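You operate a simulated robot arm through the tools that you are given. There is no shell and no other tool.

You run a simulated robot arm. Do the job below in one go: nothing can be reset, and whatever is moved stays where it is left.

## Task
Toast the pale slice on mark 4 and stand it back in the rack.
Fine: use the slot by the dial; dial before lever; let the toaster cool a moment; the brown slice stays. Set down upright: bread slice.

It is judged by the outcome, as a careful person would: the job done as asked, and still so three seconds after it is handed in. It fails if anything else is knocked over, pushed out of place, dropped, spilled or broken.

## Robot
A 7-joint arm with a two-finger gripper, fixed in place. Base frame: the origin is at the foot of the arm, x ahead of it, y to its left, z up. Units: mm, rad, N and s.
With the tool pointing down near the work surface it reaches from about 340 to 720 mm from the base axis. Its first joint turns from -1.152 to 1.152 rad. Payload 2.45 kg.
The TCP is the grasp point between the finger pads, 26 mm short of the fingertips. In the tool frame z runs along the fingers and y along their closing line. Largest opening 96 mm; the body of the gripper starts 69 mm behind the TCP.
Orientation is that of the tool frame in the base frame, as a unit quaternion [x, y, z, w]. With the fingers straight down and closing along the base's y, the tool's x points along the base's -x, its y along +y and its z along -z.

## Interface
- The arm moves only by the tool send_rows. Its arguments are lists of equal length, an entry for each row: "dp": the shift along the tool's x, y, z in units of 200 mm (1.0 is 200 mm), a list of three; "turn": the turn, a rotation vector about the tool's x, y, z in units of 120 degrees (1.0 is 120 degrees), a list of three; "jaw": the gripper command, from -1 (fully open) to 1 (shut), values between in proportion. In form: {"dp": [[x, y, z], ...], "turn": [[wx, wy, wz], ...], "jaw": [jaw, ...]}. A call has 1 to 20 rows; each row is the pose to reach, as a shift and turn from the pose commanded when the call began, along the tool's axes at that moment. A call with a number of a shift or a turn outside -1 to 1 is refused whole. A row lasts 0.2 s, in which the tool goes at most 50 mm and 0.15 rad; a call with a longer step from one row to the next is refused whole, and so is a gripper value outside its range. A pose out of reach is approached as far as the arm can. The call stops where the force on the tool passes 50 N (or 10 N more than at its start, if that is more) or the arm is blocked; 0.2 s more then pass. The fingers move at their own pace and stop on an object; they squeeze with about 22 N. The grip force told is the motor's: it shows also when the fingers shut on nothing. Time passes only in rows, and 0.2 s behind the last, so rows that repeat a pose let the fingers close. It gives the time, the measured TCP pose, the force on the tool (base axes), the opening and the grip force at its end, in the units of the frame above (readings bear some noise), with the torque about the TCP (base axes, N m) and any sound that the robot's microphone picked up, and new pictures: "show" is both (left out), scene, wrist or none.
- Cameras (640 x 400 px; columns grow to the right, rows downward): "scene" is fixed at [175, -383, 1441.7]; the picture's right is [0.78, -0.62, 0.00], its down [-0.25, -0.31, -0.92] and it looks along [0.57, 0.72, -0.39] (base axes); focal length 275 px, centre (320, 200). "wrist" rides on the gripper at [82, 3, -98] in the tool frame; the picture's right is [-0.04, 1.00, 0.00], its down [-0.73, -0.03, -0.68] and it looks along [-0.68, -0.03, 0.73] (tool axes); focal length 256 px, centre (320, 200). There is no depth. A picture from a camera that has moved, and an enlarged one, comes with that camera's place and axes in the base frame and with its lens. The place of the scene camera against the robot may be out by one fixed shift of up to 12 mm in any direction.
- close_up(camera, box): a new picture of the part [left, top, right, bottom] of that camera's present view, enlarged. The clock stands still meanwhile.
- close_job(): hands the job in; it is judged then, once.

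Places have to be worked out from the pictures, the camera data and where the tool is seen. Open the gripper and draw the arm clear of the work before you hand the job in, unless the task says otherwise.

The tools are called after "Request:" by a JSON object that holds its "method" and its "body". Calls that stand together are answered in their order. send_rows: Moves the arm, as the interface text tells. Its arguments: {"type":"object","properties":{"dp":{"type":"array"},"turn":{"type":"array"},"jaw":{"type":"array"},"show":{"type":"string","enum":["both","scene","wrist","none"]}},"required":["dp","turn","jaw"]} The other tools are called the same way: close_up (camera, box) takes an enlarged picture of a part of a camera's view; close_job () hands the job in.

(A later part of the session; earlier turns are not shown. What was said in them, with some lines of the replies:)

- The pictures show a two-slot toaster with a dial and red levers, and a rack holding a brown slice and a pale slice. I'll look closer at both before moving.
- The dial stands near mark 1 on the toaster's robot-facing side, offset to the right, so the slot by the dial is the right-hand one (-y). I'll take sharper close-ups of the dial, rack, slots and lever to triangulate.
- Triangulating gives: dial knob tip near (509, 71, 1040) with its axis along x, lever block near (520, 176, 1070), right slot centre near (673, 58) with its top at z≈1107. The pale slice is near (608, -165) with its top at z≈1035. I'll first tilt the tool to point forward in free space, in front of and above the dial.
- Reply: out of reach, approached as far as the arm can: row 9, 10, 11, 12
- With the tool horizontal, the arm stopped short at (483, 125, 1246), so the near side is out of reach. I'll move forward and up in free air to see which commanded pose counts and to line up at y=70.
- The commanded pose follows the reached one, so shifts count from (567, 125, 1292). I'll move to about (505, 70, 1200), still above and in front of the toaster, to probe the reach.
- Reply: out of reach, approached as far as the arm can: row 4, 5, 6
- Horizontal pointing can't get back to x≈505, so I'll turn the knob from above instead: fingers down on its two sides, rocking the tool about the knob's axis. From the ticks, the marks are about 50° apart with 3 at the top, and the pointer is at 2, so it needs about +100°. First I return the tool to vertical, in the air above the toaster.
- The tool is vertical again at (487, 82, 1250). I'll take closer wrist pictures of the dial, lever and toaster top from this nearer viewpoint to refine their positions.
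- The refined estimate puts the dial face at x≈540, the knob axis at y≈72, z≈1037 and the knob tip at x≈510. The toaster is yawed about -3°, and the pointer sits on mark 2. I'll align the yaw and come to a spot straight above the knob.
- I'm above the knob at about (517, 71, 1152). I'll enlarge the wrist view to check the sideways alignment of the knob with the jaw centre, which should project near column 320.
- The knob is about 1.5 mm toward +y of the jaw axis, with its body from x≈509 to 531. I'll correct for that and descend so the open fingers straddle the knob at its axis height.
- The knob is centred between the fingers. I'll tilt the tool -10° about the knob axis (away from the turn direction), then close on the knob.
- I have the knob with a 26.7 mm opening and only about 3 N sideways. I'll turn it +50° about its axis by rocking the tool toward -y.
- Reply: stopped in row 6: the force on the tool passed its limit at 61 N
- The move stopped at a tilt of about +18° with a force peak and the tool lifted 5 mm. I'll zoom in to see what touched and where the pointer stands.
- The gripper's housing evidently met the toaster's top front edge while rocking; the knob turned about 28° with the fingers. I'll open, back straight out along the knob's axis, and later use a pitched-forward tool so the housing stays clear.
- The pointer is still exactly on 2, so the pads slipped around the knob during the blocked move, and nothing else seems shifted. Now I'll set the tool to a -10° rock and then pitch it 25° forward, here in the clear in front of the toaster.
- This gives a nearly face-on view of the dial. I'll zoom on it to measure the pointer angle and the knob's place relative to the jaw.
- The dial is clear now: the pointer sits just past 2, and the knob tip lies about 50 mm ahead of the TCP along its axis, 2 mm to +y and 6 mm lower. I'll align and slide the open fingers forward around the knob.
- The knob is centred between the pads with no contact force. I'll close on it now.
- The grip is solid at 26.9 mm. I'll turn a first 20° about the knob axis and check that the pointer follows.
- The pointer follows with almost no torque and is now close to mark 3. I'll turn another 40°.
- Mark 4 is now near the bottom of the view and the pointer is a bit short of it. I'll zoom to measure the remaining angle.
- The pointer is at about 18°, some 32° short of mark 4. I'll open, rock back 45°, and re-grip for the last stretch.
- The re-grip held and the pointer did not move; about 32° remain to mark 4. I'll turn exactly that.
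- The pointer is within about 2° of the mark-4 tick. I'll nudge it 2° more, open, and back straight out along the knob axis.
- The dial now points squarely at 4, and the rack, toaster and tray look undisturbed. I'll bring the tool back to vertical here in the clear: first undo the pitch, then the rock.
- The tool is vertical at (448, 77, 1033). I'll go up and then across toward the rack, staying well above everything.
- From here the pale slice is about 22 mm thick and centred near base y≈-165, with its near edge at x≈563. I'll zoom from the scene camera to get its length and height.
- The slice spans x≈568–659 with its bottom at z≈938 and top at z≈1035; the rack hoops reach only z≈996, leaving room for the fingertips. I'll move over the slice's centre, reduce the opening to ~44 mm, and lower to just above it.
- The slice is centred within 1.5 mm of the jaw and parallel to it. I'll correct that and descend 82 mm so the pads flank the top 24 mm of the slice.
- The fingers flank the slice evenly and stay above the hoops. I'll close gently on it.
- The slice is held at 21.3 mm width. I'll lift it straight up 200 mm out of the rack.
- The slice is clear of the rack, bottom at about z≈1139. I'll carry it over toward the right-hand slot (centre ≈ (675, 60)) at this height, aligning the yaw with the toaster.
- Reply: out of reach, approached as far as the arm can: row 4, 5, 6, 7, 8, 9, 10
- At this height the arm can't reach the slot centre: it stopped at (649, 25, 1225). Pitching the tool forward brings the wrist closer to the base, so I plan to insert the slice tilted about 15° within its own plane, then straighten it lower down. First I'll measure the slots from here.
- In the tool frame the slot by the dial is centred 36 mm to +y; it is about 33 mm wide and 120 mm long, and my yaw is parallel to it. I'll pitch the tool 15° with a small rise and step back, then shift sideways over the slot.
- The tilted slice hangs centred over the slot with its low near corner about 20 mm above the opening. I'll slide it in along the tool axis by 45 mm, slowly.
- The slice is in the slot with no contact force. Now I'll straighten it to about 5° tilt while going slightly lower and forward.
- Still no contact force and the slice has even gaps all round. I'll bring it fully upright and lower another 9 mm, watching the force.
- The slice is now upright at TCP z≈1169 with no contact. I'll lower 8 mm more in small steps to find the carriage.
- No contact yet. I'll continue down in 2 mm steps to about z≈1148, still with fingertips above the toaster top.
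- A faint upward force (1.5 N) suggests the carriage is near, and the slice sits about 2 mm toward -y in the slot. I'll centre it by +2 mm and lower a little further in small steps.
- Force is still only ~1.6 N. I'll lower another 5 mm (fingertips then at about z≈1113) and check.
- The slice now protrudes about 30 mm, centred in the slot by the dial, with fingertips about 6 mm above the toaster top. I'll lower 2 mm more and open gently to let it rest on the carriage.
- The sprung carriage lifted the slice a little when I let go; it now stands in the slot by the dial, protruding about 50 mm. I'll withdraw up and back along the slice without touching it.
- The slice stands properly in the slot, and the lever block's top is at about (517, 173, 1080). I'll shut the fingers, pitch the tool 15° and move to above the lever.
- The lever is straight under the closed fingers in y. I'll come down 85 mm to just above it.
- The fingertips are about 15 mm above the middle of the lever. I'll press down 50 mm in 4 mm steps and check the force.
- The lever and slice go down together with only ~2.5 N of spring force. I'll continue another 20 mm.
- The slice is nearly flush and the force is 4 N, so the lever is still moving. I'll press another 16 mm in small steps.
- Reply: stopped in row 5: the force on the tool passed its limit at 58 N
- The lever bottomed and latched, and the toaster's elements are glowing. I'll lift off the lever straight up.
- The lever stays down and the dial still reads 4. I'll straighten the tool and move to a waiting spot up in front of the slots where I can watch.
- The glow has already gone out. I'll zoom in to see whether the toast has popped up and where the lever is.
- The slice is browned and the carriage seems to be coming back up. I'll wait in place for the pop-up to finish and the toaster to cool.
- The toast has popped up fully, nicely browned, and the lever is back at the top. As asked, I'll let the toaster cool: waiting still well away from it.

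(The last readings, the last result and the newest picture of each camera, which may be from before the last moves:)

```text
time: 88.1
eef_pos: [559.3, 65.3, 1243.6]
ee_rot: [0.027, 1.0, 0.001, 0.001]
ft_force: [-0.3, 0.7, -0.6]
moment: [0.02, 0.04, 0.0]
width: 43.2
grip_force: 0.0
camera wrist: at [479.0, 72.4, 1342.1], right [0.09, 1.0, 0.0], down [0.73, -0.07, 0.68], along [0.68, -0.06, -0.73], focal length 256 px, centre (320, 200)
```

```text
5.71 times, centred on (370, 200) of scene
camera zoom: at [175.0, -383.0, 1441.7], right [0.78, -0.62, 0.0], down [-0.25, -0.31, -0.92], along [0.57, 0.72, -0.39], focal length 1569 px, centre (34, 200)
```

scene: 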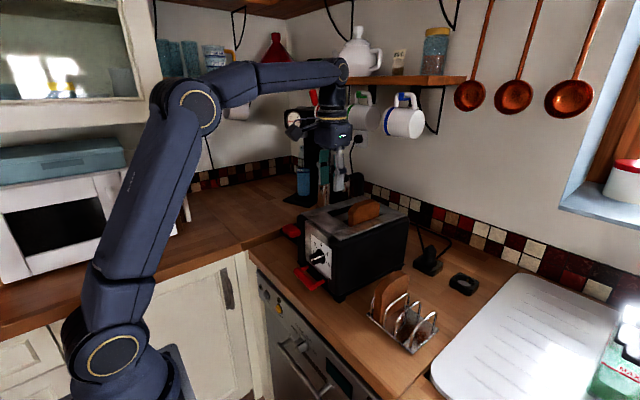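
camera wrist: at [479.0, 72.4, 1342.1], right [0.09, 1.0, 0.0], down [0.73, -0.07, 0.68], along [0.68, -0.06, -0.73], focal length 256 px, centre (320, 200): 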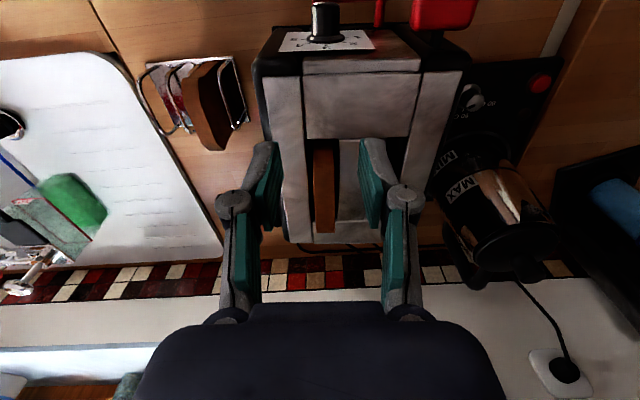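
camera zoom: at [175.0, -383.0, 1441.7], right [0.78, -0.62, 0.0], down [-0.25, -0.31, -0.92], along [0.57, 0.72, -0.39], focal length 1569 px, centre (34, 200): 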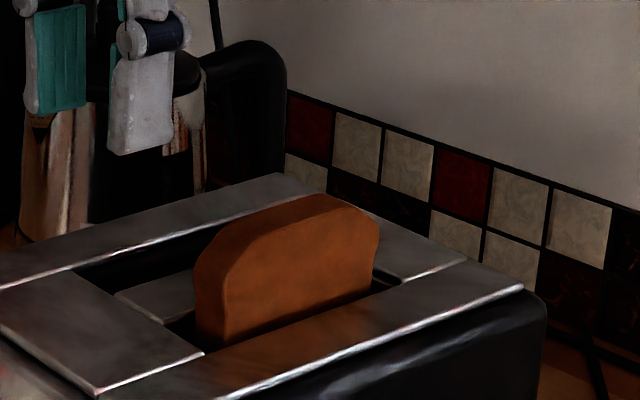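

About 14 s have passed since pop-up and the elements are dark. The toast stands centred under my jaw line (y offset <1 mm), spanning x≈628–718 with its top near z≈1151. I'll move in above its near end.

Request:
{"method": "send_rows", "body": {"dp": [[-0.08, 0.0025, 0.02], [-0.16, 0.0025, 0.05], [-0.24, 0.0025, 0.09], [-0.32, 0.0025, 0.13], [-0.3925, 0.0025, 0.1725], [-0.3925, 0.0025, 0.1725]], "turn": [[0, 0, 0], [0, 0, 0], [0, 0, 0], [0, 0, 0], [0, 0, 0], [0, 0, 0]], "jaw": [0.1, 0.1, 0.1, 0.1, 0.1, 0.1]}}

Request:
{"method": "close_up", "body": {"camera": "wrist", "box": [250, 50, 390, 230]}}

```text
time: 89.5
eef_pos: [637.6, 61.3, 1208.5]
ee_rot: [0.027, 1.0, 0.001, 0.002]
ft_force: [0.2, -0.4, -0.1]
moment: [0.04, 0.0, 0.02]
width: 43.4
grip_force: 0.0
camera wrist: at [557.4, 68.2, 1308.0], right [0.09, 1.0, 0.0], down [0.73, -0.07, 0.68], along [0.68, -0.06, -0.73], focal length 256 px, centre (320, 200)
```

scene: 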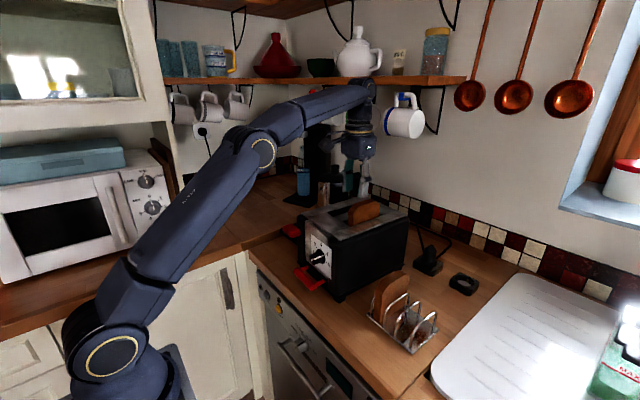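
wrist: 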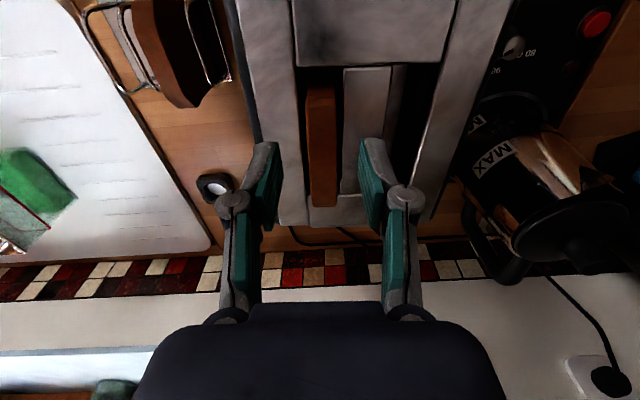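

```text
2.22 times, centred on (320, 140) of wrist
camera zoom: at [557.4, 68.2, 1308.0], right [0.09, 1.0, 0.0], down [0.73, -0.07, 0.68], along [0.68, -0.06, -0.73], focal length 569 px, centre (320, 333)
```

zoom: 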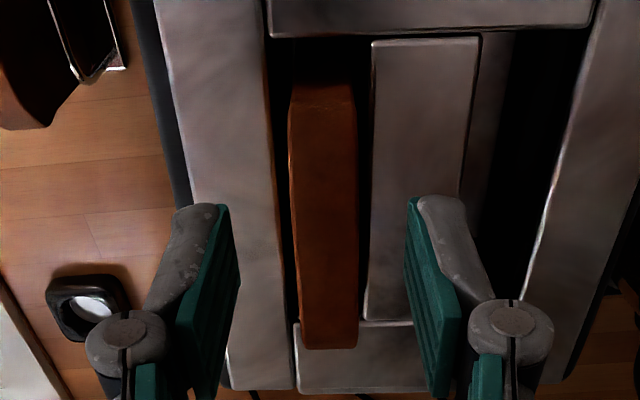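

The toast is centred to within 1 mm of the jaw. I'll come down diagonally with the fingers straddling it to the gripping height (TCP z≈1152).

Request:
{"method": "send_rows", "body": {"dp": [[-0.03, 0.005, 0.045], [-0.06, 0.005, 0.09], [-0.09, 0.005, 0.14], [-0.12, 0.005, 0.19], [-0.15, 0.005, 0.24], [-0.175, 0.005, 0.285], [-0.175, 0.005, 0.285]], "turn": [[0, 0, 0], [0, 0, 0], [0, 0, 0], [0, 0, 0], [0, 0, 0], [0, 0, 0], [0, 0, 0]], "jaw": [0.1, 0.1, 0.1, 0.1, 0.1, 0.1, 0.1]}}

Request:
{"method": "close_up", "body": {"camera": "scene", "box": [325, 165, 415, 235]}}

Request:
{"method": "close_up", "body": {"camera": "wrist", "box": [230, 0, 430, 240]}}

```text
time: 91.1
eef_pos: [674.1, 61.0, 1153.0]
ee_rot: [0.026, 1.0, 0.001, 0.002]
ft_force: [0.0, 1.1, -0.7]
moment: [0.01, 0.02, 0.0]
width: 43.2
grip_force: 0.1
camera wrist: at [593.0, 68.0, 1250.8], right [0.09, 1.0, 0.0], down [0.73, -0.07, 0.68], along [0.68, -0.06, -0.73], focal length 256 px, centre (320, 200)
```

scene: 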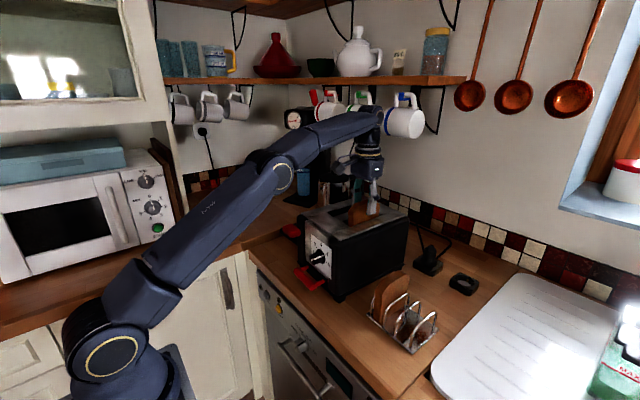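
wrist: 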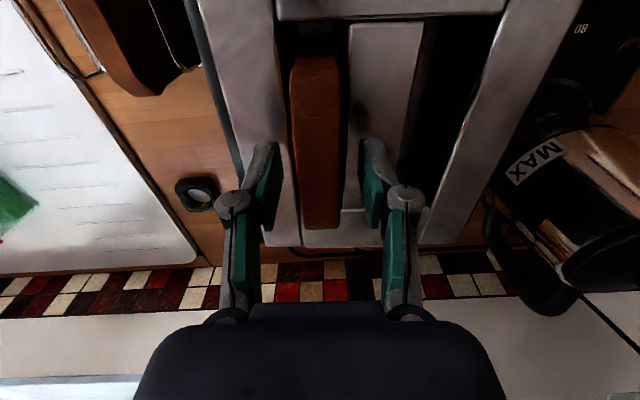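

```text
5.71 times, centred on (370, 200) of scene
camera zoom: at [175.0, -383.0, 1441.7], right [0.78, -0.62, 0.0], down [-0.25, -0.31, -0.92], along [0.57, 0.72, -0.39], focal length 1569 px, centre (34, 200)
```

zoom: 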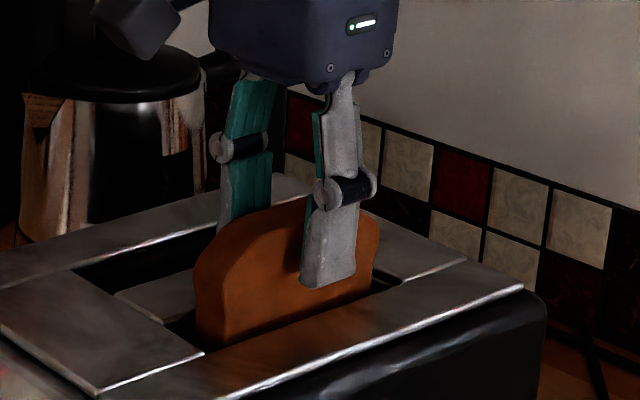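

```text
1.67 times, centred on (330, 120) of wrist
camera zoom: at [593.0, 68.0, 1250.8], right [0.09, 1.0, 0.0], down [0.73, -0.07, 0.68], along [0.68, -0.06, -0.73], focal length 427 px, centre (303, 333)
```

zoom: 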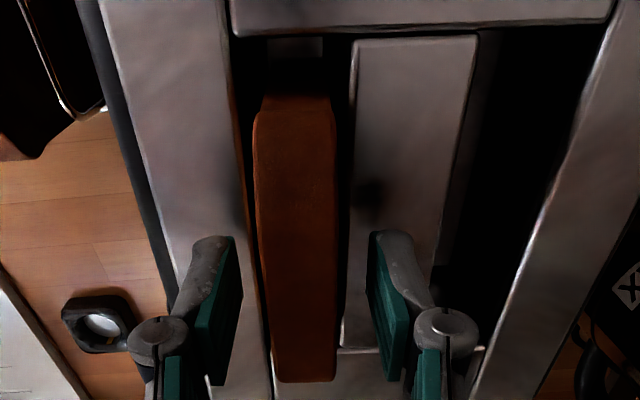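

The fingers flank the toast evenly and sit about 20 mm above the toaster top. I'll close gently on it.

Request:
{"method": "send_rows", "body": {"dp": [[0, 0, 0], [0, 0, 0], [0, 0, 0], [0, 0, 0], [0, 0, 0], [0, 0, 0]], "turn": [[0, 0, 0], [0, 0, 0], [0, 0, 0], [0, 0, 0], [0, 0, 0], [0, 0, 0]], "jaw": [0.25, 0.4, 0.5, 0.6, 0.8, 0.8]}}

Request:
{"method": "close_up", "body": {"camera": "scene", "box": [325, 165, 415, 235]}}

```text
time: 92.5
eef_pos: [674.4, 59.1, 1152.5]
ee_rot: [0.028, 1.0, 0.001, 0.001]
ft_force: [0.4, 0.0, -0.1]
moment: [-0.03, 0.01, -0.01]
width: 21.1
grip_force: 21.6
camera wrist: at [592.9, 68.0, 1251.0], right [0.09, 1.0, 0.0], down [0.73, -0.07, 0.68], along [0.68, -0.06, -0.73], focal length 256 px, centre (320, 200)
```

scene: 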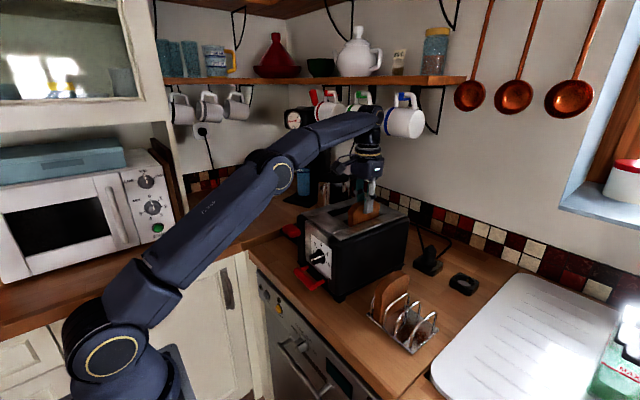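
wrist: 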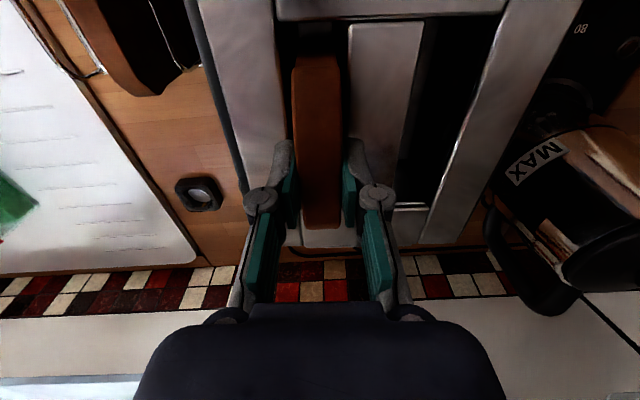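

```text
5.71 times, centred on (370, 200) of scene
camera zoom: at [175.0, -383.0, 1441.7], right [0.78, -0.62, 0.0], down [-0.25, -0.31, -0.92], along [0.57, 0.72, -0.39], focal length 1569 px, centre (34, 200)
```

zoom: 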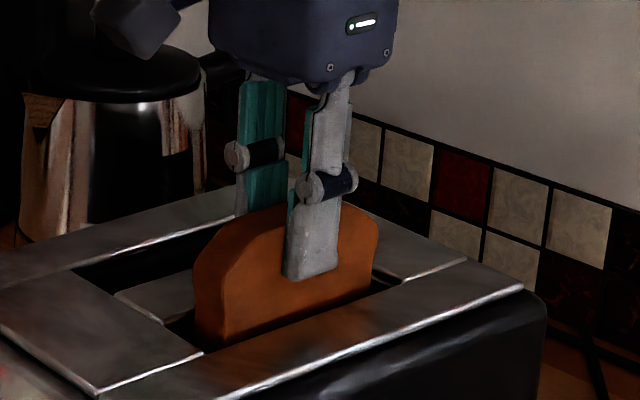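

The toast is held at 21.1 mm. I'll reverse the insertion path: first straight up 17 mm.

Request:
{"method": "send_rows", "body": {"dp": [[0.002, 0, -0.02], [0.004, 0, -0.04], [0.006, 0, -0.065], [0.0075, 0, -0.085], [0.0075, 0, -0.085]], "turn": [[0, 0, 0], [0, 0, 0], [0, 0, 0], [0, 0, 0], [0, 0, 0]], "jaw": [0.8, 0.8, 0.8, 0.8, 0.8], "show": "none"}}

Request:
{"method": "send_rows", "body": {"dp": [[0.011, 0, -0.012], [0.022, 0, -0.024], [0.032, 0, -0.0365], [0.05, 0, -0.054], [0.07, 0, -0.073], [0.09, 0, -0.092], [0.1065, 0, -0.108], [0.1065, 0, -0.108]], "turn": [[0, -0.015, 0], [0, -0.03, 0], [0, -0.0458, 0], [0, -0.066, 0], [0, -0.087, 0], [0, -0.108, 0], [0, -0.129, 0], [0, -0.129, 0]], "jaw": [0.8, 0.8, 0.8, 0.8, 0.8, 0.8, 0.8, 0.8]}}

Request:
{"method": "close_up", "body": {"camera": "scene", "box": [325, 155, 415, 245]}}

```text
time: 93.7
eef_pos: [672.5, 58.8, 1169.2]
ee_rot: [0.026, 1.0, 0.001, 0.0]
ft_force: [1.1, -0.9, 0.5]
moment: [0.0, 0.02, 0.0]
width: 21.4
grip_force: 21.7
```

```text
time: 95.5
eef_pos: [649.8, 61.9, 1190.5]
ee_rot: [0.026, 0.99, -0.003, 0.136]
ft_force: [0.2, -0.2, 0.5]
moment: [0.05, 0.03, -0.01]
width: 21.1
grip_force: 22.4
camera wrist: at [546.5, 70.4, 1263.8], right [0.09, 1.0, 0.01], down [0.52, -0.06, 0.85], along [0.85, -0.07, -0.52], focal length 256 px, centre (320, 200)
```

scene: 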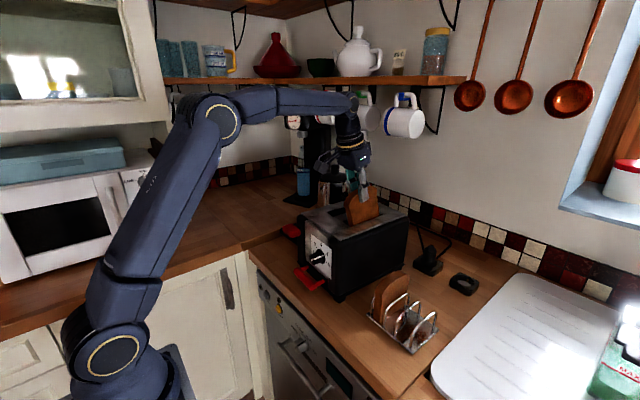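
wrist: 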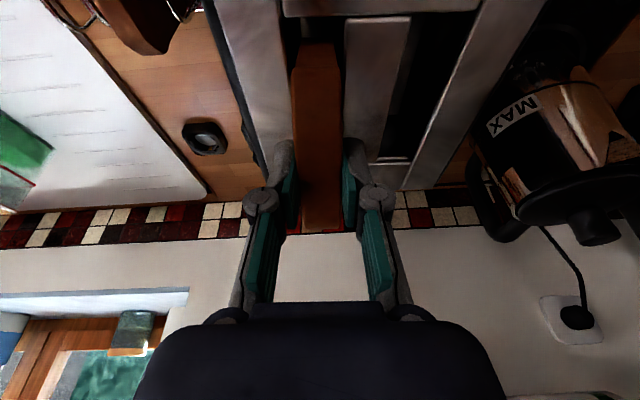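

```text
4.44 times, centred on (370, 200) of scene
camera zoom: at [175.0, -383.0, 1441.7], right [0.78, -0.62, 0.0], down [-0.25, -0.31, -0.92], along [0.57, 0.72, -0.39], focal length 1221 px, centre (98, 200)
```

zoom: 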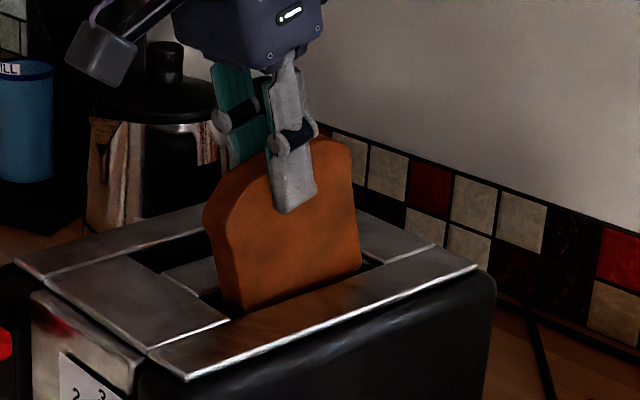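

The toast tilts cleanly within the slot with no contact. Now I'll draw it out along the tool axis by 52 mm.

Request:
{"method": "send_rows", "body": {"dp": [[0, 0, -0.045], [0, 0, -0.09], [0, 0, -0.135], [0, 0, -0.18], [0, 0, -0.225], [0, 0, -0.26], [0, 0, -0.26]], "turn": [[0, 0, 0], [0, 0, 0], [0, 0, 0], [0, 0, 0], [0, 0, 0], [0, 0, 0], [0, 0, 0]], "jaw": [0.8, 0.8, 0.8, 0.8, 0.8, 0.8, 0.8]}}

Request:
{"method": "close_up", "body": {"camera": "scene", "box": [325, 155, 415, 245]}}

```text
time: 97.1
eef_pos: [637.2, 62.4, 1241.0]
ee_rot: [0.027, 0.99, -0.003, 0.135]
ft_force: [0.7, -0.4, -0.1]
moment: [0.0, 0.02, 0.01]
width: 21.2
grip_force: 21.6
camera wrist: at [532.7, 71.1, 1314.1], right [0.09, 1.0, 0.01], down [0.52, -0.06, 0.85], along [0.85, -0.07, -0.52], focal length 256 px, centre (320, 200)
```

scene: 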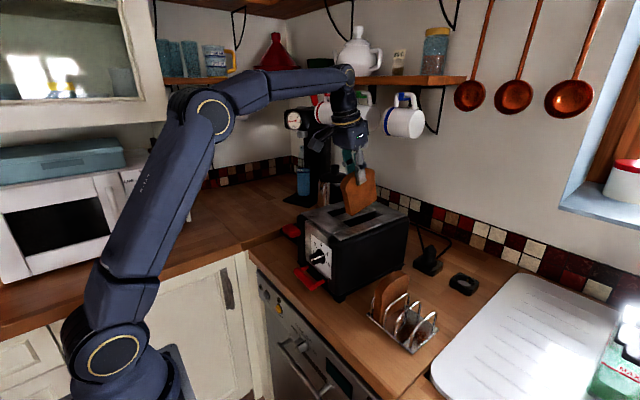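
wrist: 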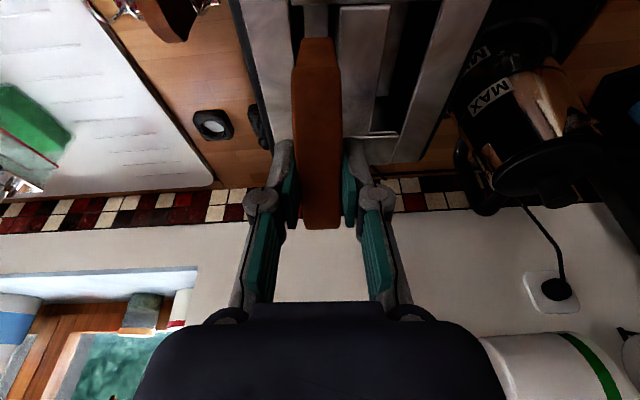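

```text
4.44 times, centred on (370, 200) of scene
camera zoom: at [175.0, -383.0, 1441.7], right [0.78, -0.62, 0.0], down [-0.25, -0.31, -0.92], along [0.57, 0.72, -0.39], focal length 1221 px, centre (98, 200)
```

zoom: 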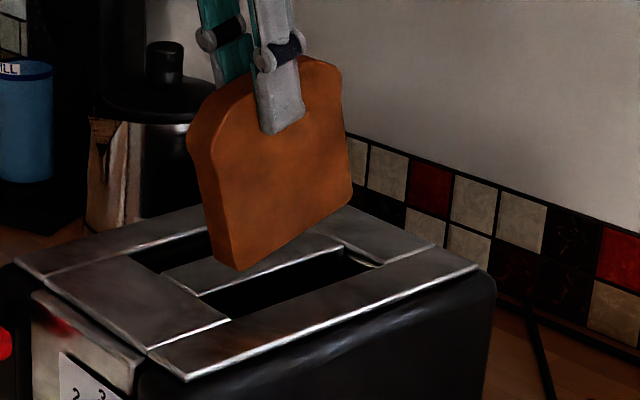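

The toast is clear of the slot. I'll straighten it and carry it toward the rack at this height.

Request:
{"method": "send_rows", "body": {"dp": [[0.01, -0.1, -0.003], [0.02, -0.2, -0.006], [0.03, -0.3, -0.009], [0.04, -0.4, -0.012], [0.05, -0.51, -0.015], [0.06, -0.62, -0.018], [0.072, -0.73, -0.021], [0.0834, -0.817, -0.023], [0.0834, -0.817, -0.023]], "turn": [[0, 0.016, 0], [0, 0.032, 0], [0, 0.048, 0], [0, 0.064, 0], [0, 0.08, 0], [0, 0.096, 0], [0, 0.112, 0], [0, 0.129, 0], [0, 0.129, 0]], "jaw": [0.8, 0.8, 0.8, 0.8, 0.8, 0.8, 0.8, 0.8, 0.8]}}

```text
time: 99.1
eef_pos: [609.8, -100.0, 1240.6]
ee_rot: [0.027, 1.0, 0.001, 0.0]
ft_force: [0.4, 1.0, 0.5]
moment: [-0.02, -0.01, -0.02]
width: 20.9
grip_force: 21.8
camera wrist: at [529.1, -92.6, 1339.2], right [0.09, 1.0, 0.0], down [0.73, -0.07, 0.68], along [0.68, -0.06, -0.73], focal length 256 px, centre (320, 200)
```

scene: 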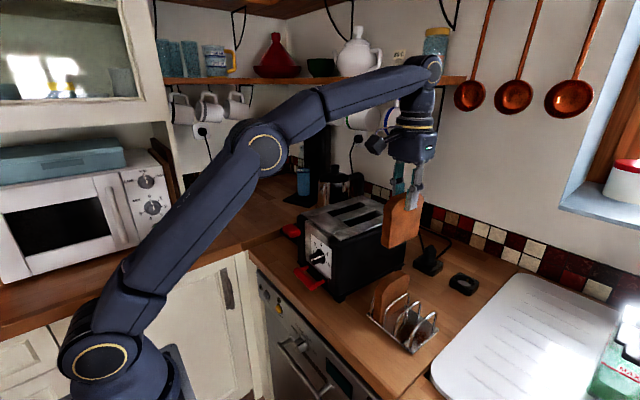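
wrist: 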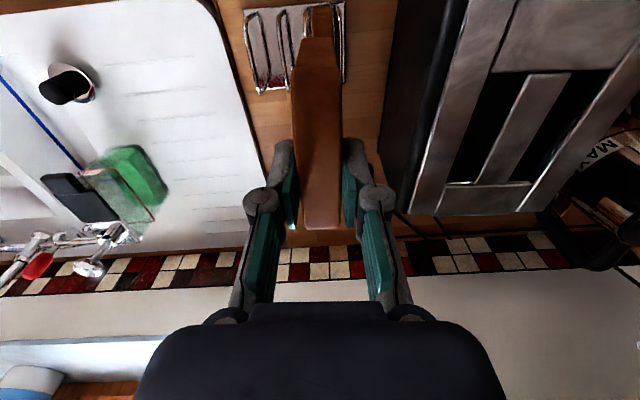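

The toast hangs upright. I'll move the last 66 mm to above its original place (613, -166) and square the yaw with the rack.

Request:
{"method": "send_rows", "body": {"dp": [[-0.006, -0.06, 0], [-0.012, -0.12, 0], [-0.018, -0.19, 0], [-0.025, -0.26, 0], [-0.033, -0.3317, 0], [-0.033, -0.3317, 0]], "turn": [[0, 0, -0.004], [0, 0, -0.008], [0, 0, -0.012], [0, 0, -0.016], [0, 0, -0.0186], [0, 0, -0.0186]], "jaw": [0.8, 0.8, 0.8, 0.8, 0.8, 0.8]}}

Request:
{"method": "close_up", "body": {"camera": "wrist", "box": [240, 0, 400, 120]}}

Request:
{"method": "close_up", "body": {"camera": "scene", "box": [350, 180, 470, 360]}}

```text
time: 100.5
eef_pos: [612.4, -167.0, 1240.3]
ee_rot: [0.007, 1.0, 0.001, 0.001]
ft_force: [0.1, 0.7, -0.7]
moment: [0.03, -0.01, -0.03]
width: 21.0
grip_force: 21.9
camera wrist: at [532.1, -162.3, 1338.2], right [0.05, 1.0, 0.0], down [0.73, -0.04, 0.68], along [0.68, -0.04, -0.73], focal length 256 px, centre (320, 200)
```

scene: 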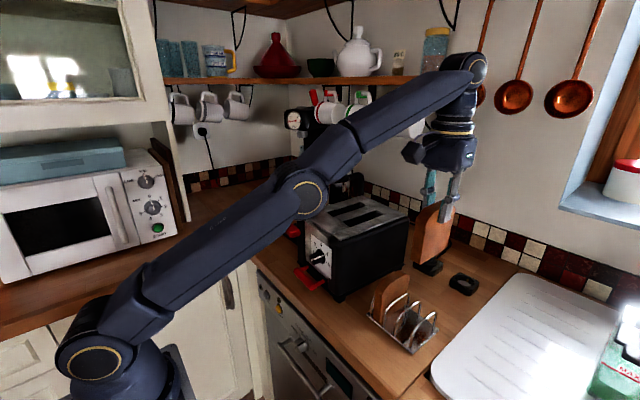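
wrist: 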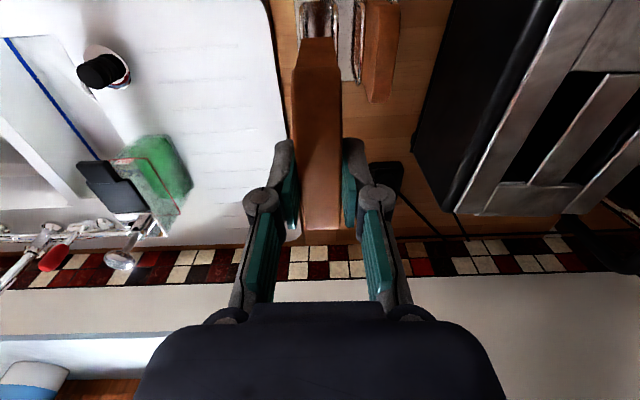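

```text
3.33 times, centred on (320, 60) of wrist
camera zoom: at [532.1, -162.3, 1338.2], right [0.05, 1.0, 0.0], down [0.73, -0.04, 0.68], along [0.68, -0.04, -0.73], focal length 853 px, centre (320, 667)
```

zoom: 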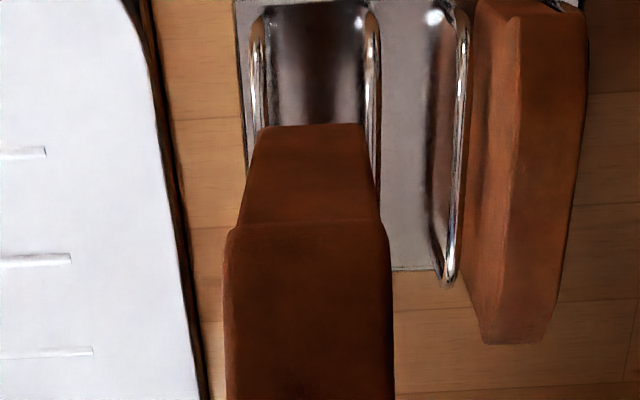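

```text
2.22 times, centred on (410, 270) of scene
camera zoom: at [175.0, -383.0, 1441.7], right [0.78, -0.62, 0.0], down [-0.25, -0.31, -0.92], along [0.57, 0.72, -0.39], focal length 610 px, centre (120, 44)
```

zoom: 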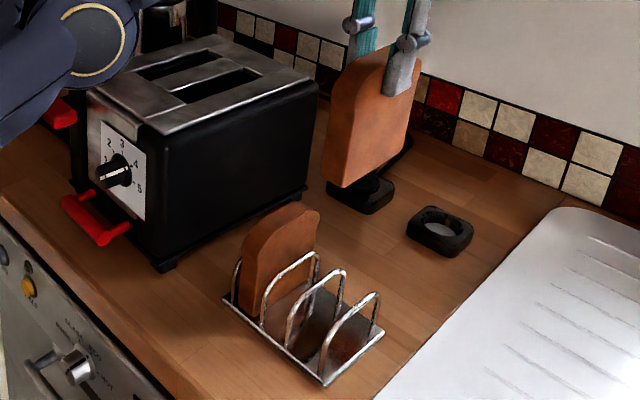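

The toast is aligned with its slot in the rack: the hoops lie symmetric at ±19 mm about my jaw axis, and the yaw is parallel. I'll lower 130 mm so its bottom is just above the hoops, then check.

Request:
{"method": "send_rows", "body": {"dp": [[-0.005, -0.001, 0.12], [-0.01, -0.0015, 0.24], [-0.01, -0.0015, 0.36], [-0.01, -0.0015, 0.48], [-0.01, -0.0015, 0.58], [-0.01, -0.0015, 0.65], [-0.01, -0.0015, 0.65]], "turn": [[0, 0, 0], [0, 0, 0], [0, 0, 0], [0, 0, 0], [0, 0, 0], [0, 0, 0], [0, 0, 0]], "jaw": [0.8, 0.8, 0.8, 0.8, 0.8, 0.8, 0.8]}}

Request:
{"method": "close_up", "body": {"camera": "wrist", "box": [240, 0, 400, 120]}}

Request:
{"method": "close_up", "body": {"camera": "scene", "box": [350, 220, 460, 360]}}

```text
time: 102.1
eef_pos: [616.2, -166.6, 1110.2]
ee_rot: [0.007, 1.0, 0.001, 0.001]
ft_force: [-0.4, -0.4, -1.1]
moment: [0.01, 0.02, 0.01]
width: 21.1
grip_force: 21.9
camera wrist: at [534.6, -162.9, 1208.8], right [0.05, 1.0, 0.0], down [0.73, -0.04, 0.68], along [0.68, -0.04, -0.73], focal length 256 px, centre (320, 200)
```

scene: 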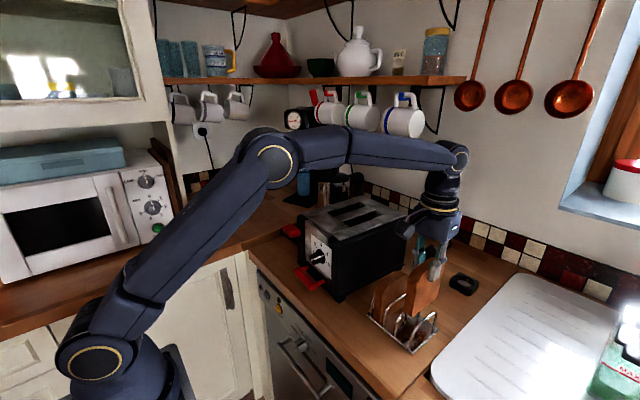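
wrist: 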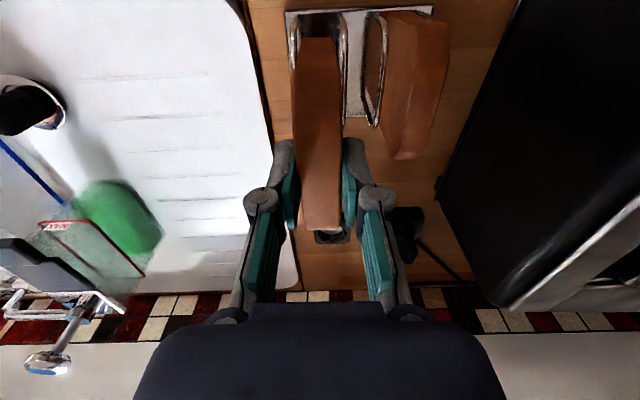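

```text
3.33 times, centred on (320, 60) of wrist
camera zoom: at [534.6, -162.9, 1208.8], right [0.05, 1.0, 0.0], down [0.73, -0.04, 0.68], along [0.68, -0.04, -0.73], focal length 853 px, centre (320, 667)
```

zoom: 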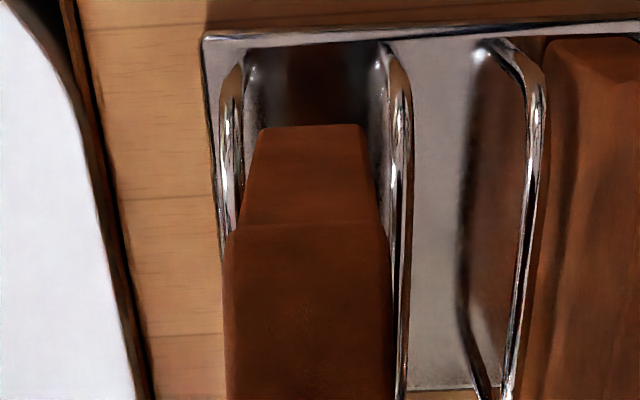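

```text
2.86 times, centred on (405, 290) of scene
camera zoom: at [175.0, -383.0, 1441.7], right [0.78, -0.62, 0.0], down [-0.25, -0.31, -0.92], along [0.57, 0.72, -0.39], focal length 785 px, centre (77, -57)
```

zoom: 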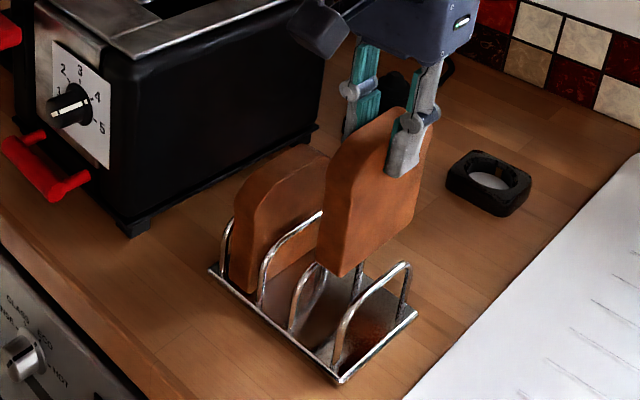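

The toast is centred between its two hoops with about 5 mm margin each side. I'll lower it 62 mm into the slot.

Request:
{"method": "send_rows", "body": {"dp": [[0, 0.0025, 0.05], [0, 0.0025, 0.1], [0, 0.0025, 0.15], [0, 0.0025, 0.2], [0, 0.0025, 0.25], [0, 0.0025, 0.29], [0, 0.0025, 0.31], [0, 0.0025, 0.31]], "turn": [[0, 0, 0], [0, 0, 0], [0, 0, 0], [0, 0, 0], [0, 0, 0], [0, 0, 0], [0, 0, 0], [0, 0, 0]], "jaw": [0.8, 0.8, 0.8, 0.8, 0.8, 0.8, 0.8, 0.8]}}

Request:
{"method": "close_up", "body": {"camera": "scene", "box": [350, 240, 460, 360]}}

```text
time: 103.9
eef_pos: [615.8, -167.5, 1048.5]
ee_rot: [0.006, 1.0, 0.001, 0.0]
ft_force: [-0.5, -0.2, -0.4]
moment: [0.03, 0.0, -0.02]
width: 21.0
grip_force: 21.1
camera wrist: at [535.2, -161.9, 1146.5], right [0.05, 1.0, 0.0], down [0.73, -0.04, 0.68], along [0.68, -0.04, -0.73], focal length 256 px, centre (320, 200)
```

scene: 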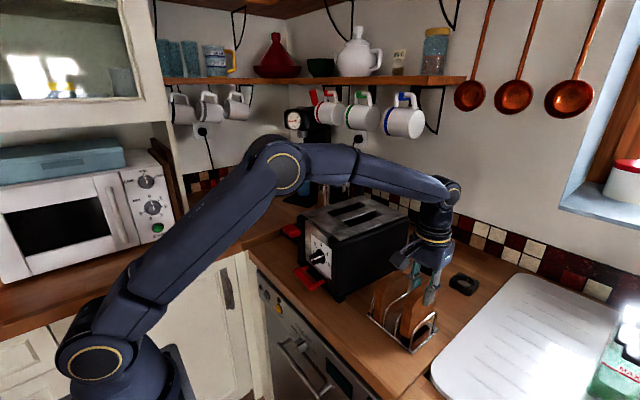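
wrist: 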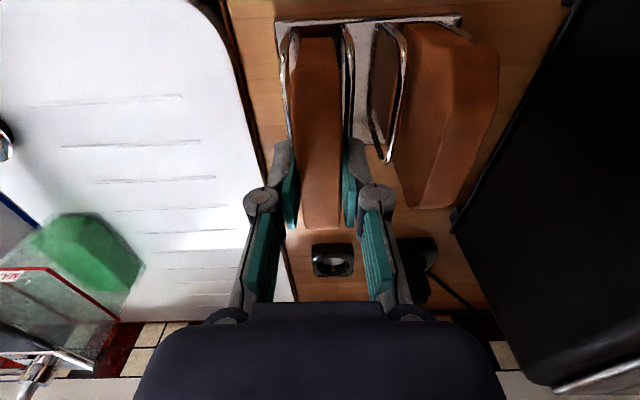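

```text
3.33 times, centred on (405, 300) of scene
camera zoom: at [175.0, -383.0, 1441.7], right [0.78, -0.62, 0.0], down [-0.25, -0.31, -0.92], along [0.57, 0.72, -0.39], focal length 915 px, centre (37, -133)
```

zoom: 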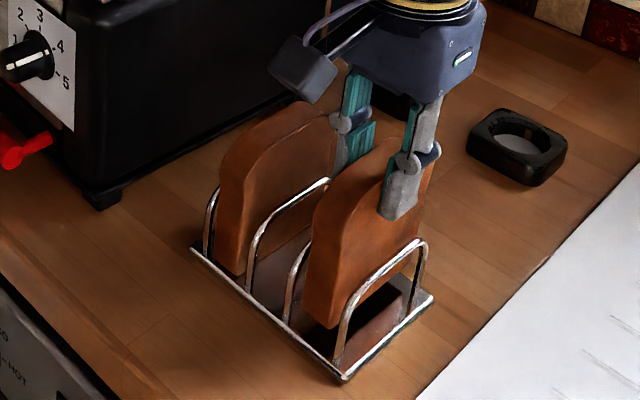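

It's sliding in freely between the hoops. I'll lower in 2 mm steps to find the rack's base.

Request:
{"method": "send_rows", "body": {"dp": [[0, 0, 0.01], [0, 0, 0.02], [0, 0, 0.03], [0, 0, 0.04], [0, 0, 0.05], [0, 0, 0.05]], "turn": [[0, 0, 0], [0, 0, 0], [0, 0, 0], [0, 0, 0], [0, 0, 0], [0, 0, 0]], "jaw": [0.8, 0.8, 0.8, 0.8, 0.8, 0.8], "show": "none"}}

Request:
{"method": "close_up", "body": {"camera": "scene", "box": [360, 270, 450, 360]}}

```text
time: 105.3
eef_pos: [615.7, -166.4, 1038.4]
ee_rot: [0.007, 1.0, 0.002, 0.0]
ft_force: [0.0, 0.7, 0.2]
moment: [-0.01, -0.01, -0.03]
width: 20.8
grip_force: 21.3
```

```text
4.44 times, centred on (405, 315) of scene
camera zoom: at [175.0, -383.0, 1441.7], right [0.78, -0.62, 0.0], down [-0.25, -0.31, -0.92], along [0.57, 0.72, -0.39], focal length 1221 px, centre (-58, -311)
```

zoom: 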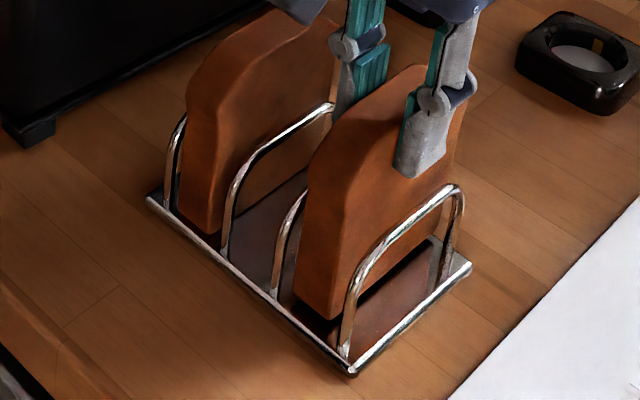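

The toast's bottom is still about 6 mm above the base plate. I'll lower in 1 mm steps and watch for contact.

Request:
{"method": "send_rows", "body": {"dp": [[0, 0, 0.005], [0, 0, 0.01], [0, 0, 0.015], [0, 0, 0.02], [0, 0, 0.025], [0, 0, 0.025]], "turn": [[0, 0, 0], [0, 0, 0], [0, 0, 0], [0, 0, 0], [0, 0, 0], [0, 0, 0]], "jaw": [0.8, 0.8, 0.8, 0.8, 0.8, 0.8], "show": "none"}}

Request:
{"method": "close_up", "body": {"camera": "scene", "box": [360, 270, 450, 360]}}

```text
time: 106.7
eef_pos: [615.5, -166.2, 1035.0]
ee_rot: [0.007, 1.0, 0.001, 0.001]
ft_force: [-2.8, 1.1, 10.5]
moment: [0.1, 0.21, -0.01]
width: 21.0
grip_force: 22.6
```

```text
4.44 times, centred on (405, 315) of scene
camera zoom: at [174.7, -382.9, 1441.7], right [0.78, -0.62, 0.0], down [-0.25, -0.31, -0.92], along [0.57, 0.72, -0.39], focal length 1221 px, centre (-58, -311)
```

zoom: 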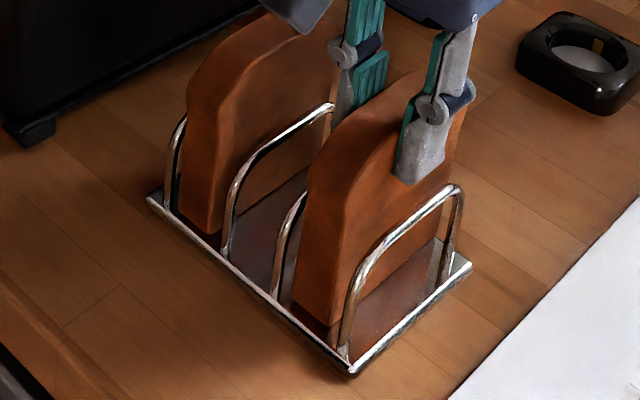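

The toast is seated on the base plate (10 N up). I'll ease off 1 mm and open the fingers gradually.

Request:
{"method": "send_rows", "body": {"dp": [[0, 0, -0.005], [0, 0, -0.005], [0, 0, -0.005], [0, 0, -0.005], [0, 0, -0.005], [0, 0, -0.005], [0, 0, -0.005]], "turn": [[0, 0, 0], [0, 0, 0], [0, 0, 0], [0, 0, 0], [0, 0, 0], [0, 0, 0], [0, 0, 0]], "jaw": [0.8, 0.5, 0.4, 0.3, 0.2, 0.1, 0.1]}}

Request:
{"method": "close_up", "body": {"camera": "scene", "box": [350, 250, 460, 360]}}

Request:
{"method": "close_up", "body": {"camera": "wrist", "box": [220, 10, 420, 250]}}

```text
time: 108.3
eef_pos: [615.7, -166.3, 1033.8]
ee_rot: [0.007, 1.0, 0.001, 0.0]
ft_force: [0.4, 0.1, 0.5]
moment: [0.01, 0.01, -0.01]
width: 43.2
grip_force: 0.0
camera wrist: at [535.0, -161.3, 1132.9], right [0.05, 1.0, 0.0], down [0.73, -0.04, 0.68], along [0.68, -0.04, -0.73], focal length 256 px, centre (320, 200)
```

scene: 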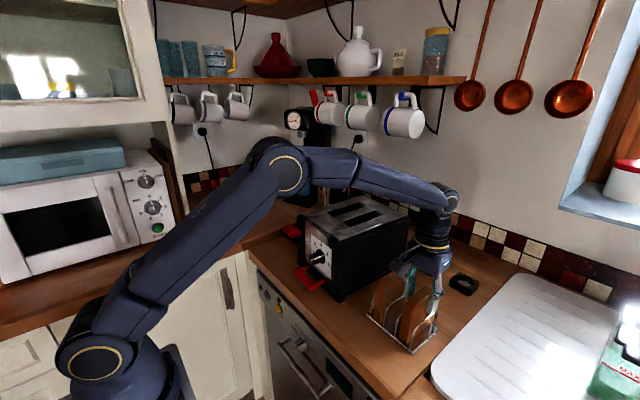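
wrist: 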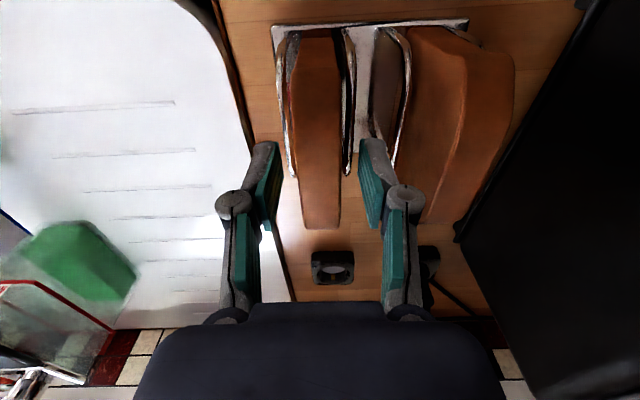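

```text
3.64 times, centred on (405, 305) of scene
camera zoom: at [175.0, -383.0, 1441.7], right [0.78, -0.62, 0.0], down [-0.25, -0.31, -0.92], along [0.57, 0.72, -0.39], focal length 999 px, centre (11, -182)
```

zoom: 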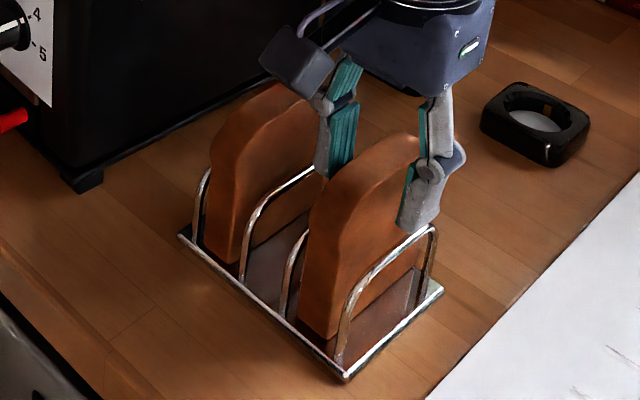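

```text
1.67 times, centred on (320, 130) of wrist
camera zoom: at [535.0, -161.3, 1132.9], right [0.05, 1.0, 0.0], down [0.73, -0.04, 0.68], along [0.68, -0.04, -0.73], focal length 427 px, centre (320, 317)
```

zoom: 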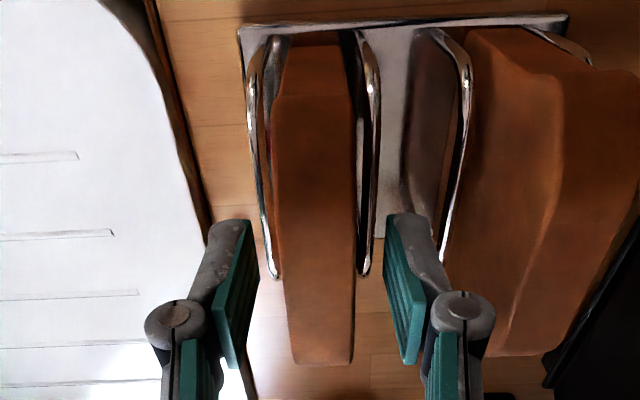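

The toast stands upright in its slot with the fingers clear on both sides. I'll rise straight up, away from the rack.

Request:
{"method": "send_rows", "body": {"dp": [[0, 0, -0.05], [0, 0, -0.12], [0, 0, -0.22], [0, 0, -0.34], [0, 0, -0.48], [0, 0, -0.64], [0, 0, -0.8], [0, 0, -0.95], [0, 0, -0.95]], "turn": [[0, 0, 0], [0, 0, 0], [0, 0, 0], [0, 0, 0], [0, 0, 0], [0, 0, 0], [0, 0, 0], [0, 0, 0], [0, 0, 0]], "jaw": [0.1, 0.1, 0.1, 0.1, 0.1, 0.1, 0.1, 0.1, 0.1], "show": "none"}}

Request:
{"method": "send_rows", "body": {"dp": [[0.15, 0.05, -0.1], [0.3, 0.1, -0.2], [0.45, 0.2, -0.3], [0.6, 0.3, -0.4], [0.75, 0.4, -0.45], [0.9, 0.5, -0.5], [0.9, 0.5, -0.5]], "turn": [[0, 0, 0], [0, 0, 0], [0, 0, 0], [0, 0, 0], [0, 0, 0], [0, 0, 0], [0, 0, 0]], "jaw": [-0.2, -0.5, -1, -1, -1, -1, -1]}}

Request:
{"method": "close_up", "body": {"camera": "scene", "box": [260, 190, 460, 360]}}

Request:
{"method": "close_up", "body": {"camera": "scene", "box": [350, 250, 460, 360]}}

```text
time: 110.3
eef_pos: [617.2, -167.4, 1222.9]
ee_rot: [0.007, 1.0, 0.001, 0.001]
ft_force: [0.3, -0.6, -0.4]
moment: [-0.03, 0.03, 0.0]
width: 43.3
grip_force: 0.0
```

```text
time: 111.9
eef_pos: [437.1, -64.2, 1325.2]
ee_rot: [0.007, 1.0, 0.0, 0.0]
ft_force: [0.2, -0.4, -0.5]
moment: [-0.02, 0.02, 0.02]
width: 96.1
grip_force: 0.0
camera wrist: at [355.7, -59.8, 1422.6], right [0.05, 1.0, 0.0], down [0.73, -0.04, 0.68], along [0.68, -0.04, -0.73], focal length 256 px, centre (320, 200)
```

scene: 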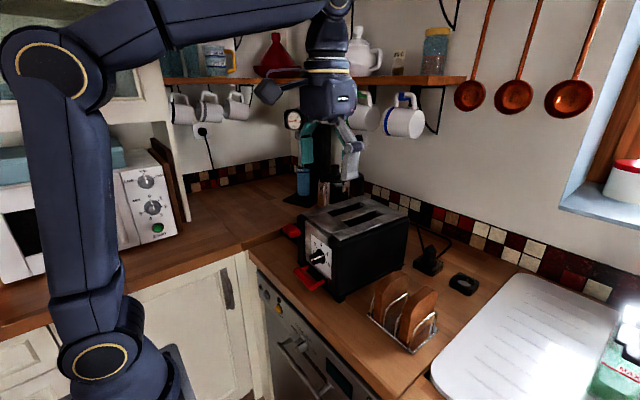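
wrist: 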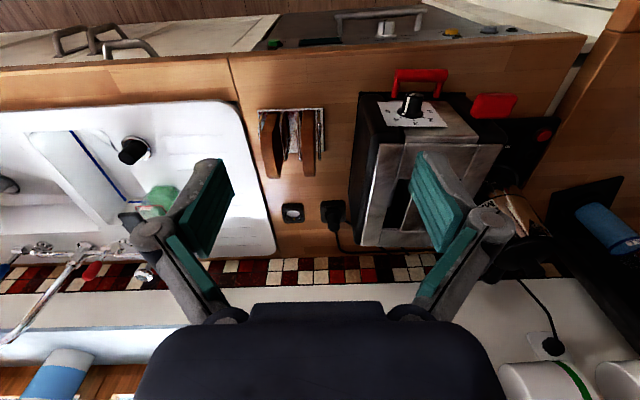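

```text
2.35 times, centred on (360, 275) of scene
camera zoom: at [175.0, -383.0, 1441.7], right [0.78, -0.62, 0.0], down [-0.25, -0.31, -0.92], along [0.57, 0.72, -0.39], focal length 646 px, centre (226, 24)
```

zoom: 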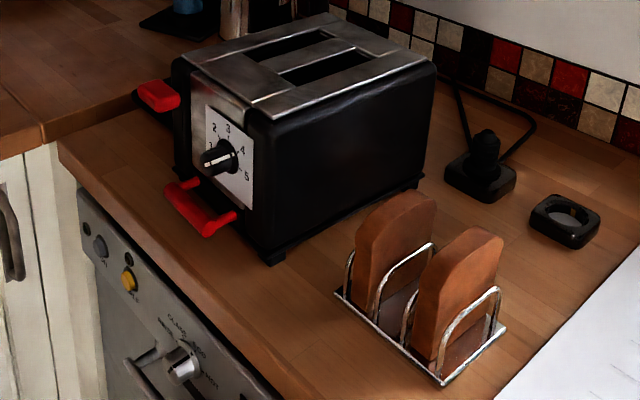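

```text
3.64 times, centred on (405, 305) of scene
camera zoom: at [175.0, -383.0, 1441.7], right [0.78, -0.62, 0.0], down [-0.25, -0.31, -0.92], along [0.57, 0.72, -0.39], focal length 999 px, centre (11, -182)
```

zoom: 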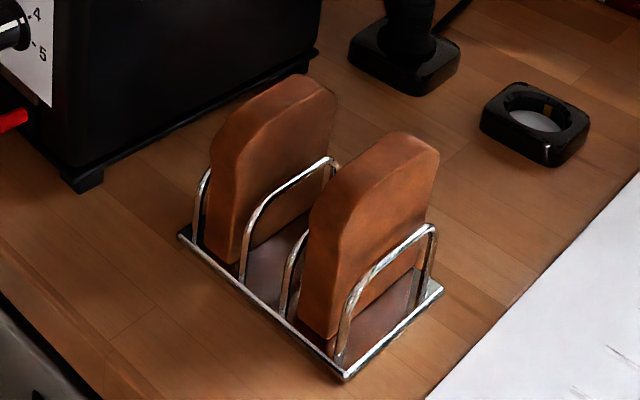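

The toast stands upright in the rack and the arm is clear. I'll compare with the starting pictures to confirm the toaster and the brown slice stayed in place.

Request:
{"method": "close_up", "body": {"camera": "scene", "box": [260, 180, 460, 360]}}

Request:
{"method": "close_up", "body": {"camera": "scene", "box": [305, 235, 345, 275]}}

```text
2.22 times, centred on (360, 270) of scene
camera zoom: at [175.0, -383.0, 1441.7], right [0.78, -0.62, 0.0], down [-0.25, -0.31, -0.92], along [0.57, 0.72, -0.39], focal length 610 px, centre (231, 44)
```

zoom: 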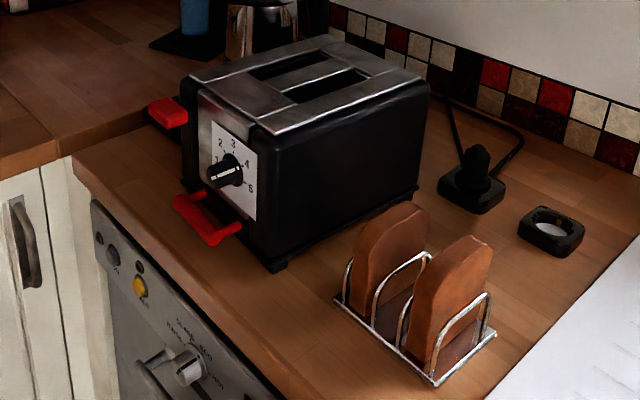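

```text
10.00 times, centred on (325, 255) of scene
camera zoom: at [175.0, -383.0, 1441.7], right [0.78, -0.62, 0.0], down [-0.25, -0.31, -0.92], along [0.57, 0.72, -0.39], focal length 2746 px, centre (270, -350)
```

zoom: 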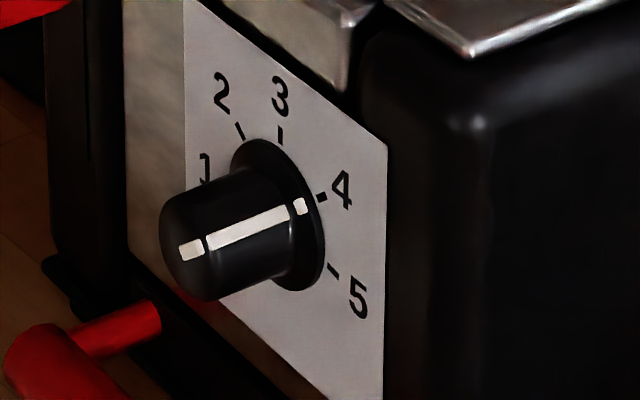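

The final view matches the start: the toaster has moved by about 1 mm at most, and the brown slice is untouched. The dial points at 4, the lever is up, and the toasted slice stands upright in its slot of the rack. The gripper is open and clear, so I'm handing the job in.

Request:
{"method": "close_job", "body": {}}

```text
The job is handed in.
```

The pale slice is toasted on mark 4 and standing upright in its original slot in the rack. I've handed the job in; no verdict came back.

- **Dial and lever:** I set the dial to 4 before pressing the lever. The final close-up shows the pointer still on 4 and the lever back up.
- **Slot:** The slice went into the slot by the dial, popped up browned, and the toaster had about 15 seconds to cool before I reached in.
- **Brown slice:** It stayed in its place and looks the same as at the start.
- **A bump along the way:** While I was first turning the dial, the gripper's body pressed briefly against the toaster's front top edge. That attempt hardly turned the knob, so I changed the angle and turned it cleanly. Compared with the starting pictures, the toaster has moved about 1 mm at most.

The gripper is open and the arm is clear of the work.
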